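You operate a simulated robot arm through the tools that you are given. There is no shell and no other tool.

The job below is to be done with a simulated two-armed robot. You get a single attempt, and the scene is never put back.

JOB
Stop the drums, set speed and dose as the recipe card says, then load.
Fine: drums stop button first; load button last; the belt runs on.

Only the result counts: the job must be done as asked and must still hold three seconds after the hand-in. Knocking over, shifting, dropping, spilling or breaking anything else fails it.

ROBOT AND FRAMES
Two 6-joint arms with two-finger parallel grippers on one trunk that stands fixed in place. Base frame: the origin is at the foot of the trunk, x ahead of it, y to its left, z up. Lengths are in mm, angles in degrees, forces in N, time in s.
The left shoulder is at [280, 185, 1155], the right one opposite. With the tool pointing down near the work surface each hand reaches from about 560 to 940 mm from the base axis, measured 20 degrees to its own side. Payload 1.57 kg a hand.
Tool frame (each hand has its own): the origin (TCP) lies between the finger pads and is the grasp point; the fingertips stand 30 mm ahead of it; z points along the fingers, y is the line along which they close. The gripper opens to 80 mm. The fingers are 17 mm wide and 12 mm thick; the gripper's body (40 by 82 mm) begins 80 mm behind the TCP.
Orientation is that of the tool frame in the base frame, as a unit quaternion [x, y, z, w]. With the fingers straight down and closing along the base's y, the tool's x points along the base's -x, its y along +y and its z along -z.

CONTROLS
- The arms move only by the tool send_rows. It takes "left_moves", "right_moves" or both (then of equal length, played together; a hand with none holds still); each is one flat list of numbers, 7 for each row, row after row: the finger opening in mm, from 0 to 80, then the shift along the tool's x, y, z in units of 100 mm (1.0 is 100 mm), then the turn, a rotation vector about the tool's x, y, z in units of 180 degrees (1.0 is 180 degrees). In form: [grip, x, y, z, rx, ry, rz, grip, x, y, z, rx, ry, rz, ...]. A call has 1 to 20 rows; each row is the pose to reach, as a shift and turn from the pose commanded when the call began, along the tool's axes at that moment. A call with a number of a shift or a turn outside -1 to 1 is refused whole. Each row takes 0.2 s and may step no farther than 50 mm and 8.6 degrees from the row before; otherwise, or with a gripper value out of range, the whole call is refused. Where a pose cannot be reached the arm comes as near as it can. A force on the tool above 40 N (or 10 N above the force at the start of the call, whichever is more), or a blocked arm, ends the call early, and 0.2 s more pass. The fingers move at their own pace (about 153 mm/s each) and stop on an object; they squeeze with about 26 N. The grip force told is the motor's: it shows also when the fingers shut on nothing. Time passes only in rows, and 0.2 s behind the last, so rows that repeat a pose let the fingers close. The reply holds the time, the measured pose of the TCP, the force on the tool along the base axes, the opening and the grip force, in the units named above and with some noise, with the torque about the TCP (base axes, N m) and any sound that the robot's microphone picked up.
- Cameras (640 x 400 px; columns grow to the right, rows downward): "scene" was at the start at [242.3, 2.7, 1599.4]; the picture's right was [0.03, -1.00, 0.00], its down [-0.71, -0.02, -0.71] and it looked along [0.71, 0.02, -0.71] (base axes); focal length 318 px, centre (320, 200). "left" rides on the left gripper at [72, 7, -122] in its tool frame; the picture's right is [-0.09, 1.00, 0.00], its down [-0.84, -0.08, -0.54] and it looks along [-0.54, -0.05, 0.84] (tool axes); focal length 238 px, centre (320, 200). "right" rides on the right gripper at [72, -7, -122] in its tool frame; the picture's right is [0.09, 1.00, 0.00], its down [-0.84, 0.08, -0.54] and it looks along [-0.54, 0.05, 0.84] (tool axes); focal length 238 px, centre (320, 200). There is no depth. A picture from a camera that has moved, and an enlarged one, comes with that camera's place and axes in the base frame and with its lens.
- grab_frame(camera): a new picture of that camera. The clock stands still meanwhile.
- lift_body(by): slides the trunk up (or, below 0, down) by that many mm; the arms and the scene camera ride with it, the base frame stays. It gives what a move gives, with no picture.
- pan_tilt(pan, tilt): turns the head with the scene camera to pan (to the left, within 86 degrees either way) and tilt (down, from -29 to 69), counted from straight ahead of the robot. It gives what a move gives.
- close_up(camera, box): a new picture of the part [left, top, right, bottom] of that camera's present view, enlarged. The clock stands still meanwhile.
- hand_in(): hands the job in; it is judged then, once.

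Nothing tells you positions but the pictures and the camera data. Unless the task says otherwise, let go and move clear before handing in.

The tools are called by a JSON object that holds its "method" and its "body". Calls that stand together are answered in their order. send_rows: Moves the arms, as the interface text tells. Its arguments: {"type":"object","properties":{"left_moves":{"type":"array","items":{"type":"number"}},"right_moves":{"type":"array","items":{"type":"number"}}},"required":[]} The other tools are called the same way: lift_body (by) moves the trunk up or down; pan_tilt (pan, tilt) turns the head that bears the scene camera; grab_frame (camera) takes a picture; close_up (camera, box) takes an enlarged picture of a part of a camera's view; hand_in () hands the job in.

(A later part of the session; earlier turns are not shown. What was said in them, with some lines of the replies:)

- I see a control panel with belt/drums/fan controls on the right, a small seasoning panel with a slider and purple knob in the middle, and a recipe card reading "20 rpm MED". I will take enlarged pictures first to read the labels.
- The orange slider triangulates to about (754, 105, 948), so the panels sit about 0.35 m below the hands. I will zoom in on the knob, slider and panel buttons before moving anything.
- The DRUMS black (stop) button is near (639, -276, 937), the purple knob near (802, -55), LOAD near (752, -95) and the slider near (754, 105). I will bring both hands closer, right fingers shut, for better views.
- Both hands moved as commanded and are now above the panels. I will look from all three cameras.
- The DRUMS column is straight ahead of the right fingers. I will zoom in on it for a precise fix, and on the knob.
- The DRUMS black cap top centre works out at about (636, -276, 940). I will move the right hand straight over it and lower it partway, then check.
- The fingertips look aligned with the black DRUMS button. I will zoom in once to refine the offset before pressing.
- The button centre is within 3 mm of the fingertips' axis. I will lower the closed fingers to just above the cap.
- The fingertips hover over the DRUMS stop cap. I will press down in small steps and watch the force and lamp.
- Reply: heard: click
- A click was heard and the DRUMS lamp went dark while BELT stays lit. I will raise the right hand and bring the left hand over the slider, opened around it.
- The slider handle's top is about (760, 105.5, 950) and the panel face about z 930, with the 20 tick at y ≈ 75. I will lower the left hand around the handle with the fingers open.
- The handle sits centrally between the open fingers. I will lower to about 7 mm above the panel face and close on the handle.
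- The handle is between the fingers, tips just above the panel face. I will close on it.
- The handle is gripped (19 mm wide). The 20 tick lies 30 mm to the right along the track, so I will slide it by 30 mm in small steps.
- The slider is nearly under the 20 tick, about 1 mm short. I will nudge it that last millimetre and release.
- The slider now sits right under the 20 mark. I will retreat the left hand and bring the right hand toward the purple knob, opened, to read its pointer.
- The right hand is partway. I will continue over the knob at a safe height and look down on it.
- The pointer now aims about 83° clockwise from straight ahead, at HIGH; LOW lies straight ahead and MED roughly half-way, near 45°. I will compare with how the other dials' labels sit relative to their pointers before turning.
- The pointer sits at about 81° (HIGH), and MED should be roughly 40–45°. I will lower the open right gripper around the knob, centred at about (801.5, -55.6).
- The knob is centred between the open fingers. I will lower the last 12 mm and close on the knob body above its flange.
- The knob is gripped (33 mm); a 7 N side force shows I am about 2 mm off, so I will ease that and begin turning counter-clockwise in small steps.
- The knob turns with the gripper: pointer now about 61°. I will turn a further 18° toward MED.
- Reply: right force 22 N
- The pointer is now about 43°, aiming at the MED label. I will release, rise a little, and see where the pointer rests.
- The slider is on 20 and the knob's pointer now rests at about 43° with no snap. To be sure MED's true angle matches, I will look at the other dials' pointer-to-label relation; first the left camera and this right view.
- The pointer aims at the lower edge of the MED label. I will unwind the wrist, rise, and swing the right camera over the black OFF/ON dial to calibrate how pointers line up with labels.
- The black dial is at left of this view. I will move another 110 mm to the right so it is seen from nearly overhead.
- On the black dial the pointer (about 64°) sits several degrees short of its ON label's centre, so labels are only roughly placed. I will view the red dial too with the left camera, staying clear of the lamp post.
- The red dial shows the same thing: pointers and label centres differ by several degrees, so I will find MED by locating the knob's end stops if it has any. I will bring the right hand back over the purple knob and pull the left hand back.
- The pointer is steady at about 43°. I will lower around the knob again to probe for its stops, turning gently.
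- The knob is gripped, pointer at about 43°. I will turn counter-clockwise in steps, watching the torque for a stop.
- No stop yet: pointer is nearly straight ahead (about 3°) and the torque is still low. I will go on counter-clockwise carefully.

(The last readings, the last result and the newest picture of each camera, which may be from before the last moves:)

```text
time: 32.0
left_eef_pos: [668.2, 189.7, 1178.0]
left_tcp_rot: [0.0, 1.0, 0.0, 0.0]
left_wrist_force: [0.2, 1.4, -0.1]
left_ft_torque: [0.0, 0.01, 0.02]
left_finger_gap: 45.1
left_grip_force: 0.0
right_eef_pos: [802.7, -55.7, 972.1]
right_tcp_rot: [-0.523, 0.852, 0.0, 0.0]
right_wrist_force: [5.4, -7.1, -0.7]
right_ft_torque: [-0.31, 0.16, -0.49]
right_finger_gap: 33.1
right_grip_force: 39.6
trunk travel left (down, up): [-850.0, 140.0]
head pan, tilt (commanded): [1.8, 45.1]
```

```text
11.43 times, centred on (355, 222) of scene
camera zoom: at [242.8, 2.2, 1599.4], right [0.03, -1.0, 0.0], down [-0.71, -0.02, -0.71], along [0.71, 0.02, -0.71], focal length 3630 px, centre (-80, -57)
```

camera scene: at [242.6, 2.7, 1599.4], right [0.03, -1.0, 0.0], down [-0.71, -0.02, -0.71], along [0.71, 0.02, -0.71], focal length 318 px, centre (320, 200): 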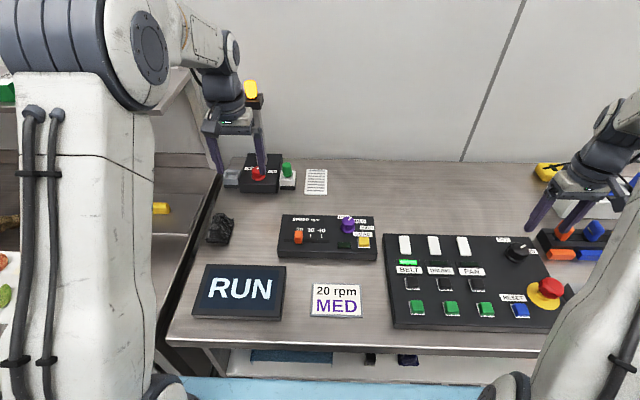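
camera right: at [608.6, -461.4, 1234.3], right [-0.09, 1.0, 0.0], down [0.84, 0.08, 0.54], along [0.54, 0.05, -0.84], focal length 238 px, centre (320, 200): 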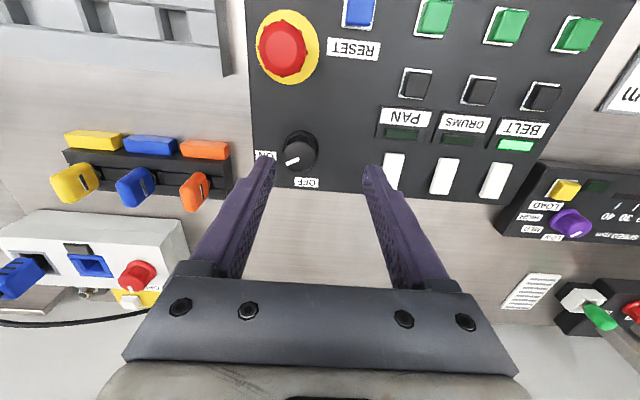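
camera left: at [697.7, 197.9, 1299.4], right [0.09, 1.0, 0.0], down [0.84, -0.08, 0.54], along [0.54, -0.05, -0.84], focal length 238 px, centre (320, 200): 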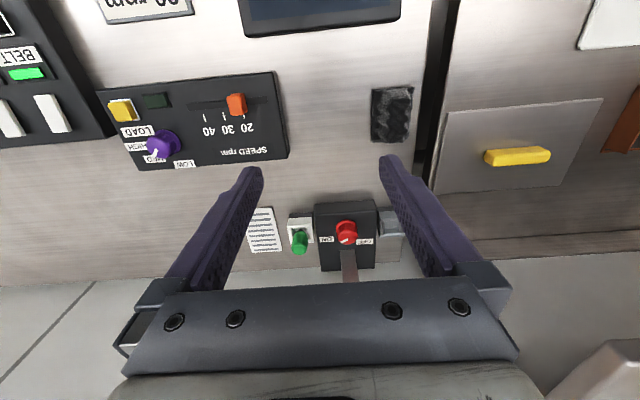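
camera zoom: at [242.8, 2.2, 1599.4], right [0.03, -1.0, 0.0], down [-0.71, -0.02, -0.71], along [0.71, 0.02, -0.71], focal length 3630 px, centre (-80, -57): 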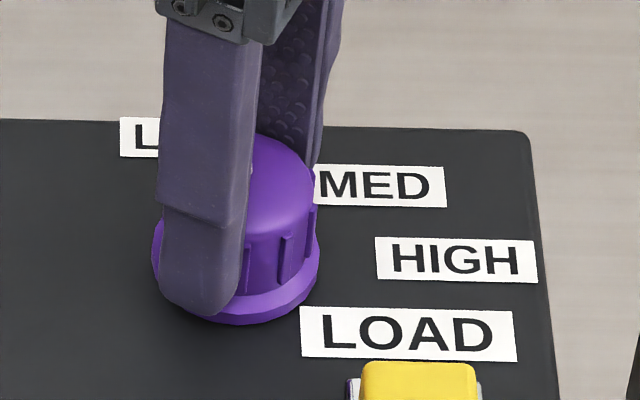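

The torque rose and the knob slipped in the grip: there is a stop with the pointer at about 3°. Now I will turn it clockwise to find the other stop.

{"method": "send_rows", "body": {"right_moves": [20, 0, 0, 0, 0, 0, 0.04, 20, 0, 0, 0, 0, 0, 0.08, 20, 0, 0, 0, 0, 0, 0.12, 20, 0, 0, 0, 0, 0, 0.16, 20, 0, 0, 0, 0, 0, 0.2, 20, 0, 0, 0, 0, 0, 0.24, 20, 0, 0, 0, 0, 0, 0.28, 20, 0, 0, 0, 0, 0, 0.32, 20, 0, 0, 0, 0, 0, 0.36, 20, 0, 0, 0, 0, 0, 0.4]}}

{"method": "close_up", "body": {"camera": "right", "box": [220, 80, 420, 220]}}

{"method": "close_up", "body": {"camera": "scene", "box": [330, 205, 380, 240]}}

```text
time: 34.2
left_eef_pos: [669.6, 188.4, 1177.5]
left_tcp_rot: [-0.002, 1.0, -0.001, 0.001]
left_wrist_force: [-0.2, -0.6, 0.6]
left_ft_torque: [0.02, -0.01, 0.04]
left_finger_gap: 45.0
left_grip_force: 0.0
right_eef_pos: [802.2, -55.3, 972.7]
right_tcp_rot: [0.079, 0.997, 0.0, 0.0]
right_wrist_force: [6.1, -3.7, -3.1]
right_ft_torque: [-0.78, -0.89, 0.01]
right_finger_gap: 33.3
right_grip_force: 40.9
trunk travel left (down, up): [-850.0, 140.0]
head pan, tilt (commanded): [1.8, 45.1]
```

```text
2.86 times, centred on (320, 150) of right
camera zoom: at [729.5, -50.8, 1095.1], right [0.07, 1.0, 0.0], down [0.84, -0.06, 0.54], along [0.54, -0.04, -0.84], focal length 681 px, centre (320, 343)
```

zoom: 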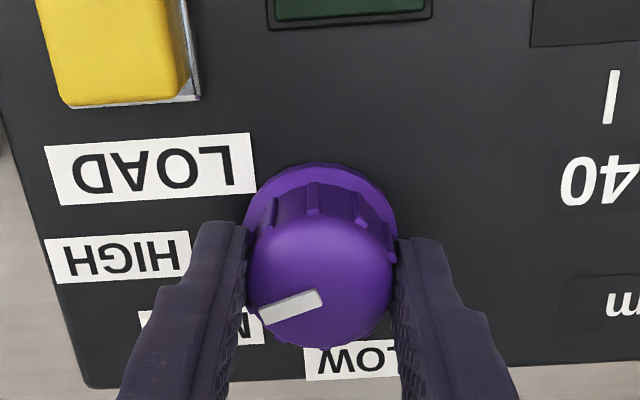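

```text
11.43 times, centred on (355, 222) of scene
camera zoom: at [242.8, 2.4, 1599.3], right [0.03, -1.0, 0.0], down [-0.71, -0.02, -0.71], along [0.71, 0.02, -0.71], focal length 3630 px, centre (-80, -57)
```

zoom: 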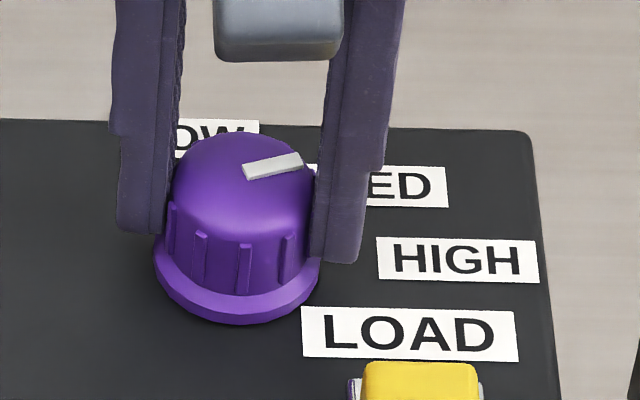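

The pointer is at about 73° and still turns freely. I will continue clockwise in smaller steps to find the upper stop.

{"method": "send_rows", "body": {"right_moves": [20, 0, 0, 0, 0, 0, 0.03, 20, 0, 0, 0, 0, 0, 0.06, 20, 0, 0, 0, 0, 0, 0.06]}}

{"method": "close_up", "body": {"camera": "right", "box": [220, 80, 420, 220]}}

{"method": "send_rows", "body": {"right_moves": [20, 0, 0, 0, 0, 0, 0.03, 20, 0, 0, 0, 0, 0, 0.06, 20, 0, 0, 0, 0, 0, 0.06]}}

{"method": "close_up", "body": {"camera": "right", "box": [220, 80, 420, 220]}}

{"method": "close_up", "body": {"camera": "scene", "box": [330, 205, 380, 240]}}

```text
time: 35.0
left_eef_pos: [669.8, 189.5, 1178.7]
left_tcp_rot: [0.0, 1.0, 0.0, 0.0]
left_wrist_force: [0.0, 0.0, 0.4]
left_ft_torque: [-0.01, -0.02, 0.01]
left_finger_gap: 44.9
left_grip_force: 0.1
right_eef_pos: [800.8, -53.6, 972.7]
right_tcp_rot: [0.172, 0.985, 0.0, 0.0]
right_wrist_force: [4.5, -3.8, -1.5]
right_ft_torque: [0.2, -0.37, 0.2]
right_finger_gap: 33.1
right_grip_force: 41.3
trunk travel left (down, up): [-850.0, 140.0]
head pan, tilt (commanded): [1.8, 45.1]
```

```text
2.86 times, centred on (320, 150) of right
camera zoom: at [731.2, -37.2, 1095.1], right [0.25, 0.97, 0.0], down [0.81, -0.21, 0.54], along [0.52, -0.14, -0.84], focal length 681 px, centre (320, 343)
```

zoom: 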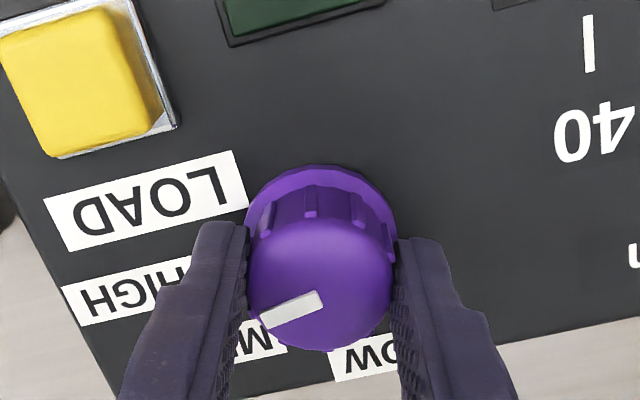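

```text
time: 35.8
left_eef_pos: [668.4, 188.9, 1178.7]
left_tcp_rot: [0.0, 1.0, -0.001, -0.001]
left_wrist_force: [0.2, 0.2, -0.2]
left_ft_torque: [0.03, -0.01, 0.02]
left_finger_gap: 45.1
left_grip_force: 0.1
right_eef_pos: [801.0, -53.4, 972.2]
right_tcp_rot: [0.263, 0.965, -0.001, -0.001]
right_wrist_force: [-2.0, 4.7, -1.9]
right_ft_torque: [0.17, 0.03, 1.02]
right_finger_gap: 32.7
right_grip_force: 40.3
trunk travel left (down, up): [-850.0, 140.0]
head pan, tilt (commanded): [1.8, 45.1]
```

```text
2.86 times, centred on (320, 150) of right
camera zoom: at [735.2, -23.8, 1095.1], right [0.43, 0.9, 0.0], down [0.76, -0.36, 0.54], along [0.49, -0.23, -0.84], focal length 681 px, centre (320, 343)
```

zoom: 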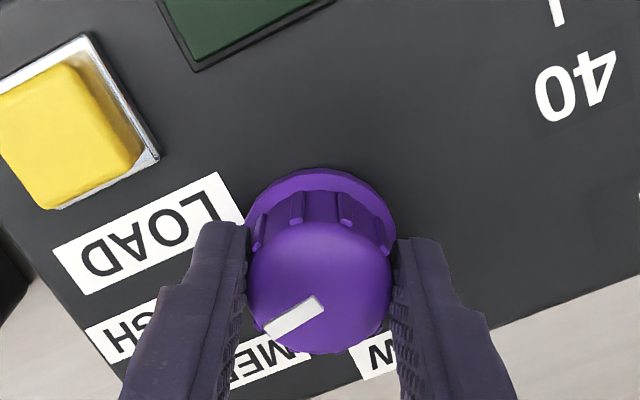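

```text
11.43 times, centred on (355, 222) of scene
camera zoom: at [242.3, 2.9, 1599.4], right [0.03, -1.0, 0.0], down [-0.71, -0.02, -0.71], along [0.71, 0.02, -0.71], focal length 3630 px, centre (-80, -57)
```

zoom: 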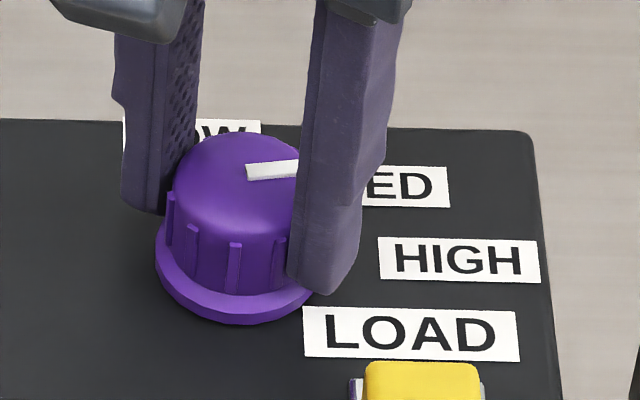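

The upper stop is at about 81°, exactly where the knob started (HIGH), and the lower stop is at about 2° (LOW), so MED is the midpoint, about 41–42°. I will turn back to that.

{"method": "send_rows", "body": {"right_moves": [20, 0, 0, 0, 0, 0, -0.04, 20, 0, 0, 0, 0, 0, -0.08, 20, 0, 0, 0, 0, 0, -0.12, 20, 0, 0, 0, 0, 0, -0.16, 20, 0, 0, 0, 0, 0, -0.2, 20, 0, 0, 0, 0, 0, -0.219, 20, 0, 0, 0, 0, 0, -0.219]}}

{"method": "close_up", "body": {"camera": "right", "box": [220, 80, 420, 220]}}

{"method": "close_up", "body": {"camera": "scene", "box": [330, 205, 380, 240]}}

```text
time: 37.4
left_eef_pos: [668.3, 189.4, 1178.5]
left_tcp_rot: [-0.001, 1.0, 0.0, -0.001]
left_wrist_force: [0.2, -0.1, 0.5]
left_ft_torque: [-0.03, 0.03, 0.01]
left_finger_gap: 44.9
left_grip_force: 0.1
right_eef_pos: [799.8, -54.2, 972.4]
right_tcp_rot: [-0.078, 0.997, 0.0, -0.001]
right_wrist_force: [-7.8, 1.5, 3.7]
right_ft_torque: [-0.23, 0.92, 0.04]
right_finger_gap: 32.5
right_grip_force: 40.3
trunk travel left (down, up): [-850.0, 140.0]
head pan, tilt (commanded): [1.8, 45.1]
```

```text
2.86 times, centred on (320, 150) of right
camera zoom: at [730.5, -73.5, 1095.1], right [-0.25, 0.97, 0.0], down [0.82, 0.21, 0.54], along [0.52, 0.13, -0.84], focal length 681 px, centre (320, 343)
```

zoom: 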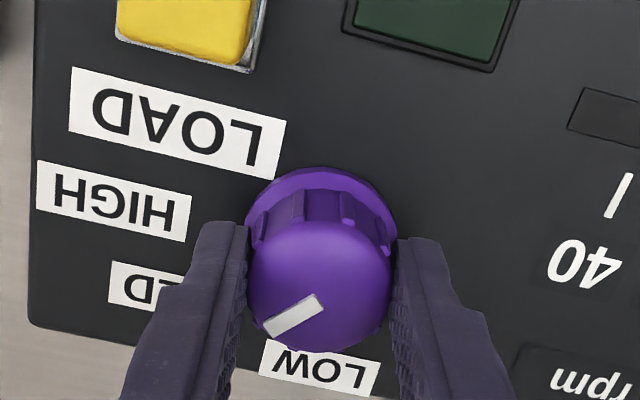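

```text
11.43 times, centred on (355, 222) of scene
camera zoom: at [241.8, 2.6, 1599.5], right [0.03, -1.0, 0.0], down [-0.71, -0.02, -0.71], along [0.71, 0.02, -0.71], focal length 3630 px, centre (-80, -57)
```

zoom: 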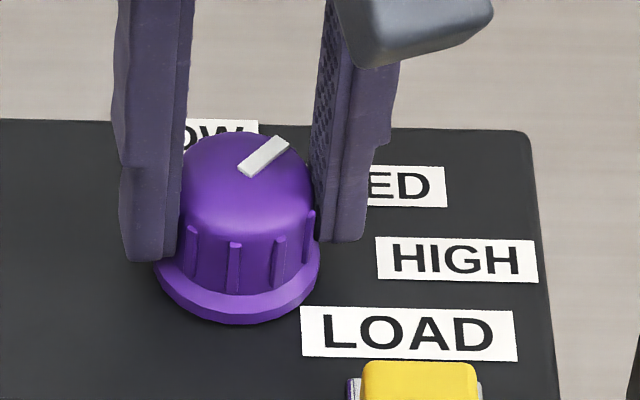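

The pointer is at about 42°, midway between the stops, i.e. MED. I will release, rise, and check it.

{"method": "send_rows", "body": {"right_moves": [35, 0, 0, 0, 0, 0, 0, 50, 0, 0, 0, 0, 0, 0, 60, 0, 0, 0, 0, 0, 0, 60, 0, 0, -0.2, 0, 0, 0, 60, 0, 0, -0.5, 0, 0, 0, 60, 0, 0, -0.9, 0, 0, 0, 60, 0, 0, -0.9, 0, 0, 0.049]}}

{"method": "close_up", "body": {"camera": "right", "box": [240, 70, 400, 190]}}

{"method": "close_up", "body": {"camera": "scene", "box": [270, 195, 390, 270]}}

```text
refused: row 7 steps farther than a row can; nothing moved
```

```text
3.33 times, centred on (320, 130) of right
camera zoom: at [730.5, -73.5, 1095.1], right [-0.25, 0.97, 0.0], down [0.82, 0.21, 0.54], along [0.52, 0.13, -0.84], focal length 794 px, centre (320, 433)
```

zoom: 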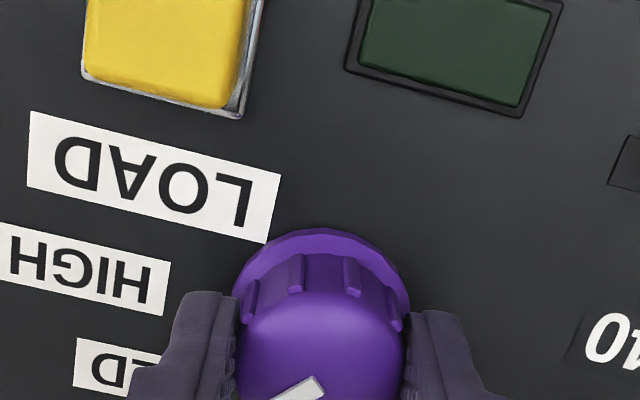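

```text
5.33 times, centred on (330, 232) of scene
camera zoom: at [241.8, 2.6, 1599.5], right [0.03, -1.0, 0.0], down [-0.71, -0.02, -0.71], along [0.71, 0.02, -0.71], focal length 1694 px, centre (267, 27)
```

zoom: 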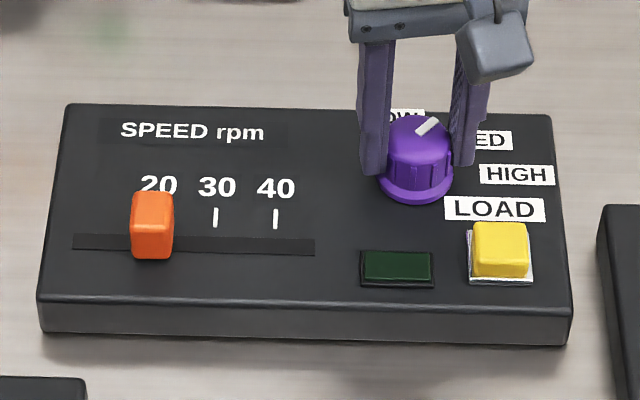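

The call was refused for too large a final turn step, so nothing moved; the knob is still gripped at MED and the slider is at 20. I will repeat the release with a smaller turn.

{"method": "send_rows", "body": {"right_moves": [35, 0, 0, 0, 0, 0, 0, 50, 0, 0, 0, 0, 0, 0, 60, 0, 0, 0, 0, 0, 0, 60, 0, 0, -0.2, 0, 0, 0, 60, 0, 0, -0.5, 0, 0, 0, 60, 0, 0, -0.9, 0, 0, 0, 60, 0, 0, -0.9, 0, 0, 0.025, 60, 0, 0, -0.9, 0, 0, 0.049]}}

{"method": "close_up", "body": {"camera": "right", "box": [240, 70, 400, 190]}}

{"method": "close_up", "body": {"camera": "scene", "box": [330, 205, 380, 240]}}

```text
time: 39.2
left_eef_pos: [668.4, 189.2, 1178.4]
left_tcp_rot: [0.0, 1.0, -0.001, -0.001]
left_wrist_force: [-1.3, 0.1, 0.2]
left_ft_torque: [-0.02, 0.0, 0.01]
left_finger_gap: 45.1
left_grip_force: 0.1
right_eef_pos: [800.9, -55.6, 1062.8]
right_tcp_rot: [0.001, 1.0, 0.0, 0.0]
right_wrist_force: [-0.9, 0.3, -0.2]
right_ft_torque: [-0.04, 0.01, 0.01]
right_finger_gap: 59.8
right_grip_force: 0.0
trunk travel left (down, up): [-850.0, 140.0]
head pan, tilt (commanded): [1.8, 45.1]
```

```text
3.33 times, centred on (320, 130) of right
camera zoom: at [729.0, -62.3, 1185.0], right [-0.09, 1.0, 0.0], down [0.84, 0.08, 0.54], along [0.54, 0.05, -0.84], focal length 794 px, centre (320, 433)
```

zoom: 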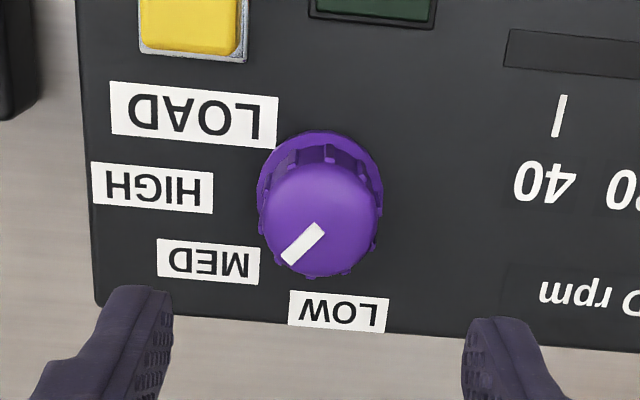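

```text
11.43 times, centred on (355, 222) of scene
camera zoom: at [242.5, 2.5, 1599.4], right [0.03, -1.0, 0.0], down [-0.71, -0.02, -0.71], along [0.71, 0.02, -0.71], focal length 3630 px, centre (-80, -57)
```

zoom: 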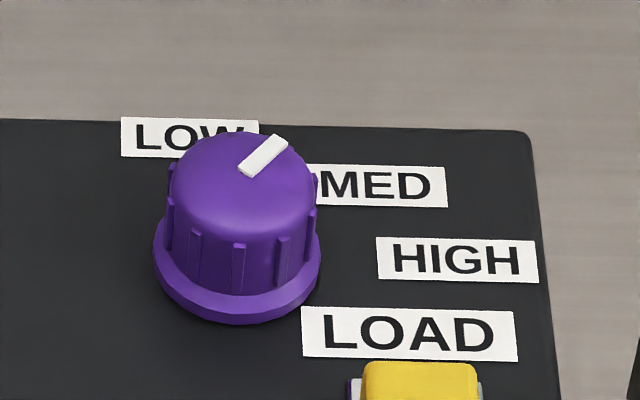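

The knob rests at MED (about 42°) and the slider at 20. I will close the right fingers and move over the yellow LOAD button, near (752, -95).

{"method": "send_rows", "body": {"right_moves": [40, 0.25, -0.2, 0, 0, 0, 0, 0, 0.47, -0.39, 0, 0, 0, 0, 0, 0.47, -0.39, 0, 0, 0, 0]}}

{"method": "grab_frame", "body": {"camera": "right"}}

{"method": "close_up", "body": {"camera": "right", "box": [260, 80, 380, 180]}}

{"method": "close_up", "body": {"camera": "scene", "box": [330, 205, 400, 260]}}

```text
time: 40.0
left_eef_pos: [668.3, 189.4, 1177.9]
left_tcp_rot: [-0.001, 1.0, 0.0, 0.0]
left_wrist_force: [-0.6, 0.4, -0.3]
left_ft_torque: [0.01, 0.0, 0.02]
left_finger_gap: 44.8
left_grip_force: 0.1
right_eef_pos: [754.0, -92.8, 1062.6]
right_tcp_rot: [0.002, 1.0, 0.0, 0.0]
right_wrist_force: [-1.0, -0.4, 0.7]
right_ft_torque: [0.01, -0.03, -0.02]
right_finger_gap: 0.1
right_grip_force: 21.5
trunk travel left (down, up): [-850.0, 140.0]
head pan, tilt (commanded): [1.8, 45.1]
```

```text
taken
camera right: at [682.3, -101.6, 1185.7], right [-0.09, 1.0, 0.0], down [0.84, 0.08, 0.54], along [0.54, 0.05, -0.84], focal length 238 px, centre (320, 200)
```

right: 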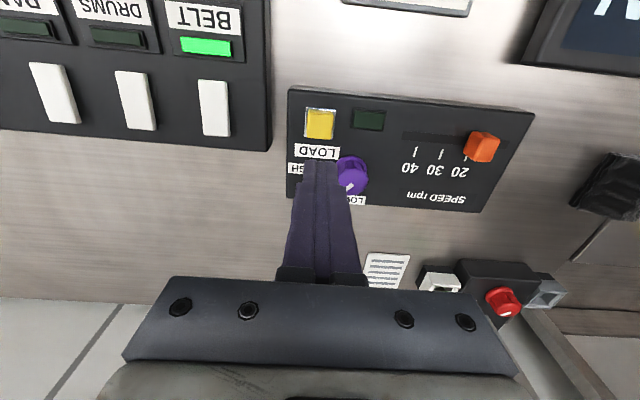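

```text
4.00 times, centred on (320, 130) of right
camera zoom: at [682.3, -101.6, 1185.7], right [-0.09, 1.0, 0.0], down [0.84, 0.08, 0.54], along [0.54, 0.05, -0.84], focal length 953 px, centre (320, 480)
```

zoom: 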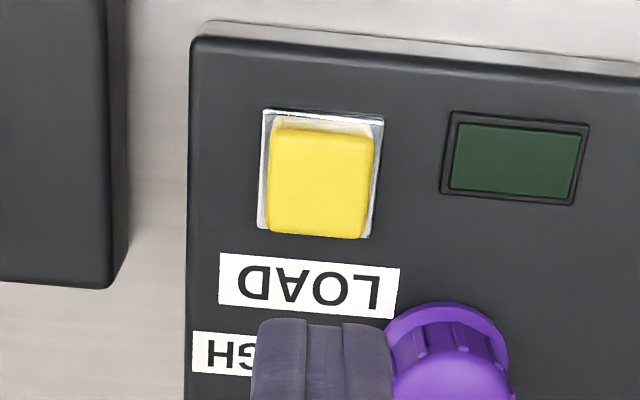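

```text
7.27 times, centred on (365, 232) of scene
camera zoom: at [242.2, 2.4, 1599.5], right [0.03, -1.0, 0.0], down [-0.71, -0.02, -0.71], along [0.71, 0.02, -0.71], focal length 2310 px, centre (-7, -36)
```

zoom: 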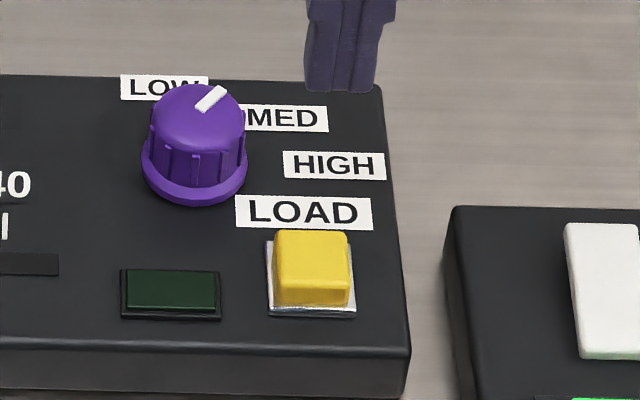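

LOAD's cap top works out at (749.6, -95.3, 946). I will line up and lower to about 8 mm above it.

{"method": "send_rows", "body": {"right_moves": [0, 0.043, -0.015, 0.3, 0, 0, 0, 0, 0.043, -0.015, 0.6, 0, 0, 0, 0, 0.043, -0.015, 0.78, 0, 0, 0, 0, 0.043, -0.015, 0.78, 0, 0, 0]}}

{"method": "close_up", "body": {"camera": "right", "box": [260, 100, 380, 190]}}

{"method": "close_up", "body": {"camera": "scene", "box": [330, 205, 400, 260]}}

```text
time: 41.0
left_eef_pos: [669.9, 189.6, 1177.7]
left_tcp_rot: [0.0, 1.0, 0.0, 0.0]
left_wrist_force: [0.2, 0.1, -0.2]
left_ft_torque: [0.03, -0.01, -0.01]
left_finger_gap: 45.2
left_grip_force: 0.0
right_eef_pos: [748.6, -95.8, 985.8]
right_tcp_rot: [0.001, 1.0, 0.0, 0.0]
right_wrist_force: [0.1, 1.2, -0.4]
right_ft_torque: [0.0, 0.0, 0.02]
right_finger_gap: 0.0
right_grip_force: 21.4
trunk travel left (down, up): [-850.0, 140.0]
head pan, tilt (commanded): [1.8, 45.1]
```

```text
4.44 times, centred on (320, 145) of right
camera zoom: at [677.0, -104.0, 1108.3], right [-0.09, 1.0, 0.0], down [0.84, 0.08, 0.54], along [0.54, 0.05, -0.84], focal length 1059 px, centre (320, 444)
```

zoom: 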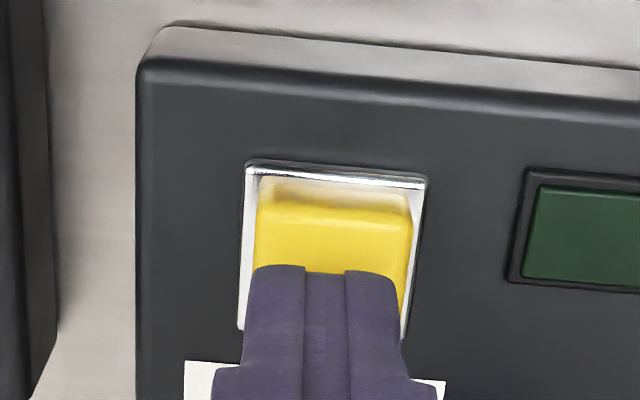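

```text
7.27 times, centred on (365, 232) of scene
camera zoom: at [242.4, 2.5, 1599.4], right [0.03, -1.0, 0.0], down [-0.71, -0.02, -0.71], along [0.71, 0.02, -0.71], focal length 2310 px, centre (-7, -36)
```

zoom: 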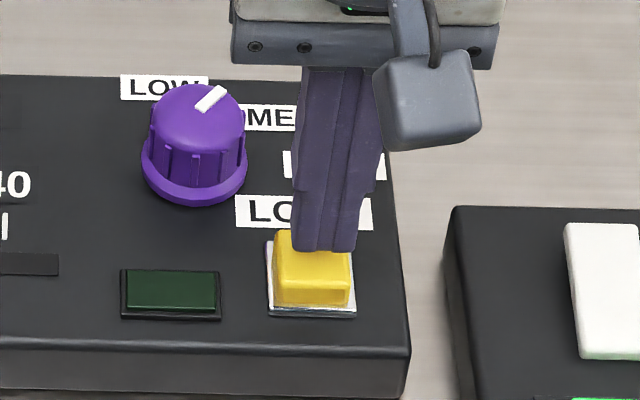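

The fingertips are centred over LOAD; drums are off, belt lamp lit, slider on 20 and knob on MED. I will press LOAD in small steps.

{"method": "send_rows", "body": {"right_moves": [0, 0, 0, 0.05, 0, 0, 0, 0, 0, 0, 0.08, 0, 0, 0, 0, 0, 0, 0.1, 0, 0, 0, 0, 0, 0, 0.12, 0, 0, 0]}}

{"method": "close_up", "body": {"camera": "scene", "box": [330, 205, 400, 260]}}

```text
time: 42.0
left_eef_pos: [669.4, 189.1, 1176.7]
left_tcp_rot: [-0.001, 1.0, 0.0, 0.0]
left_wrist_force: [-0.6, -0.1, -0.3]
left_ft_torque: [-0.01, 0.0, -0.03]
left_finger_gap: 45.2
left_grip_force: 0.1
right_eef_pos: [750.2, -95.4, 973.5]
right_tcp_rot: [0.0, 1.0, 0.0, 0.0]
right_wrist_force: [-0.5, 1.6, 2.1]
right_ft_torque: [0.01, 0.01, -0.02]
right_finger_gap: 0.0
right_grip_force: 21.2
trunk travel left (down, up): [-850.0, 140.0]
head pan, tilt (commanded): [1.8, 45.1]
heard: click
```

```text
7.27 times, centred on (365, 232) of scene
camera zoom: at [242.3, 2.6, 1599.5], right [0.03, -1.0, 0.0], down [-0.71, -0.02, -0.71], along [0.71, 0.02, -0.71], focal length 2310 px, centre (-7, -36)
```

zoom: 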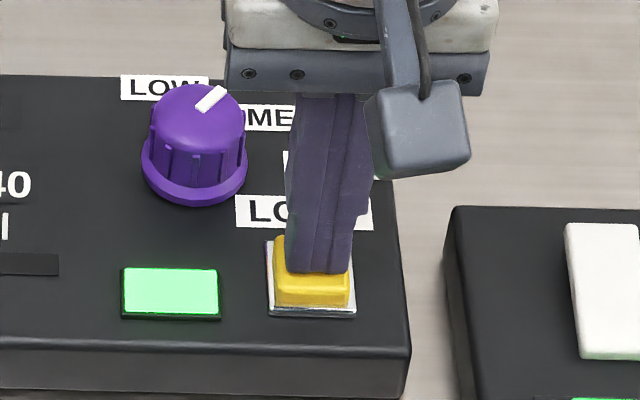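

LOAD clicked and its lamp lit green. I will lift straight up and clear, then check the whole scene.

{"method": "send_rows", "body": {"right_moves": [0, 0, 0, -0.3, 0, 0, 0, 0, 0, 0, -0.7, 0, 0, 0, 0, 0, 0, -1.0, 0, 0, 0, 0, 0, 0, -1.0, 0, 0, 0]}}

{"method": "send_rows", "body": {"right_moves": [0, 0.3, -0.35, 0, 0, 0, 0, 0, 0.6, -0.7, 0, 0, 0, 0, 0, 0.9, -1.0, 0, 0, 0, 0, 0, 0.9, -1.0, 0, 0, 0, 0]}}

{"method": "grab_frame", "body": {"camera": "scene"}}

{"method": "close_up", "body": {"camera": "scene", "box": [270, 195, 390, 270]}}

{"method": "close_up", "body": {"camera": "scene", "box": [380, 220, 560, 335]}}

```text
time: 43.0
left_eef_pos: [669.7, 188.2, 1177.9]
left_tcp_rot: [0.0, 1.0, 0.0, 0.0]
left_wrist_force: [-0.3, -0.1, -0.7]
left_ft_torque: [0.0, 0.0, -0.02]
left_finger_gap: 45.0
left_grip_force: 0.0
right_eef_pos: [750.1, -94.5, 1071.9]
right_tcp_rot: [0.0, 1.0, 0.0, 0.001]
right_wrist_force: [-0.3, 0.4, 0.8]
right_ft_torque: [0.01, 0.03, 0.0]
right_finger_gap: 0.0
right_grip_force: 21.8
trunk travel left (down, up): [-850.0, 140.0]
head pan, tilt (commanded): [1.8, 45.1]
```

```text
time: 44.0
left_eef_pos: [668.6, 188.8, 1178.0]
left_tcp_rot: [0.0, 1.0, 0.001, 0.0]
left_wrist_force: [-0.7, 0.0, 0.3]
left_ft_torque: [0.0, -0.01, 0.0]
left_finger_gap: 44.8
left_grip_force: 0.0
right_eef_pos: [660.9, -195.2, 1071.0]
right_tcp_rot: [-0.001, 1.0, 0.0, 0.0]
right_wrist_force: [-1.0, 0.0, -0.3]
right_ft_torque: [0.03, 0.02, -0.01]
right_finger_gap: 0.2
right_grip_force: 21.0
trunk travel left (down, up): [-850.0, 140.0]
head pan, tilt (commanded): [1.8, 45.1]
```

```text
taken
camera scene: at [242.2, 2.4, 1599.5], right [0.03, -1.0, 0.0], down [-0.71, -0.02, -0.71], along [0.71, 0.02, -0.71], focal length 318 px, centre (320, 200)
```

scene: 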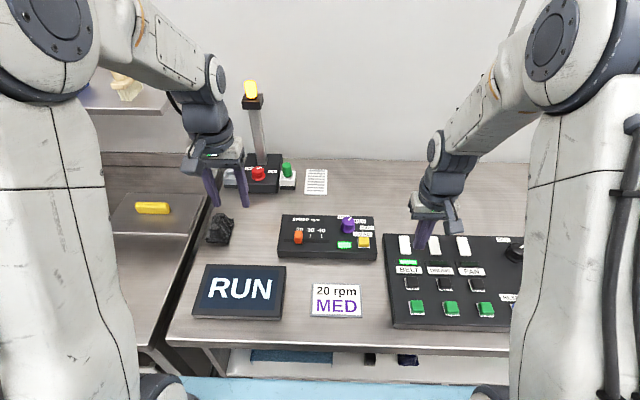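

```text
5.33 times, centred on (330, 232) of scene
camera zoom: at [242.2, 2.4, 1599.5], right [0.03, -1.0, 0.0], down [-0.71, -0.02, -0.71], along [0.71, 0.02, -0.71], focal length 1694 px, centre (267, 27)
```

zoom: 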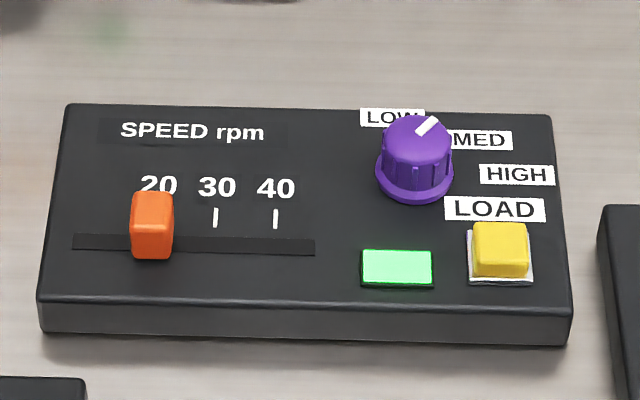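

```text
3.48 times, centred on (470, 278) of scene
camera zoom: at [242.2, 2.4, 1599.5], right [0.03, -1.0, 0.0], down [-0.71, -0.02, -0.71], along [0.71, 0.02, -0.71], focal length 1105 px, centre (-202, -70)
```

zoom: 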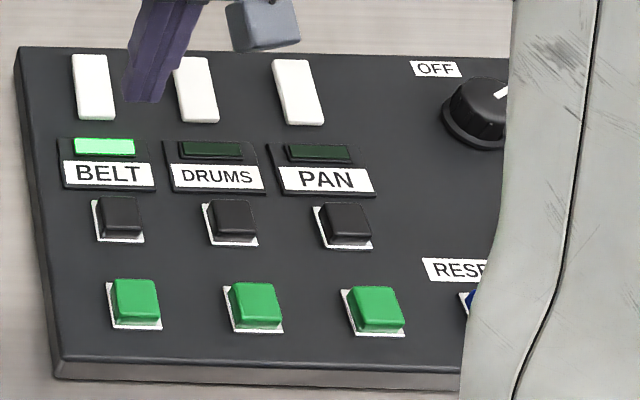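

The job looks complete: DRUMS lamp off, BELT still lit, slider at 20, knob at MED, and the LOAD lamp lit, with both hands clear and nothing disturbed. I will hand it in.

{"method": "hand_in", "body": {}}

```text
The job is handed in.
```

I did the job in the order asked and handed it in; no verdict has come back yet.

- **Drums:** I pressed the black DRUMS stop button first. It clicked, and the DRUMS lamp went dark.
- **Belt:** The belt was left running, and its lamp is still lit.
- **Speed:** The slider is at the 20 rpm mark.
- **Dose:** The knob is at MED. Its pointer doesn't line up exactly with the label, so I turned the knob to both stops and set it midway, at about 42°. It started at the HIGH stop.
- **Load:** I pressed LOAD last. It clicked, and the green lamp beside it lit up.

Both hands are clear of the panels, and nothing else looked moved or knocked over in the last pictures.
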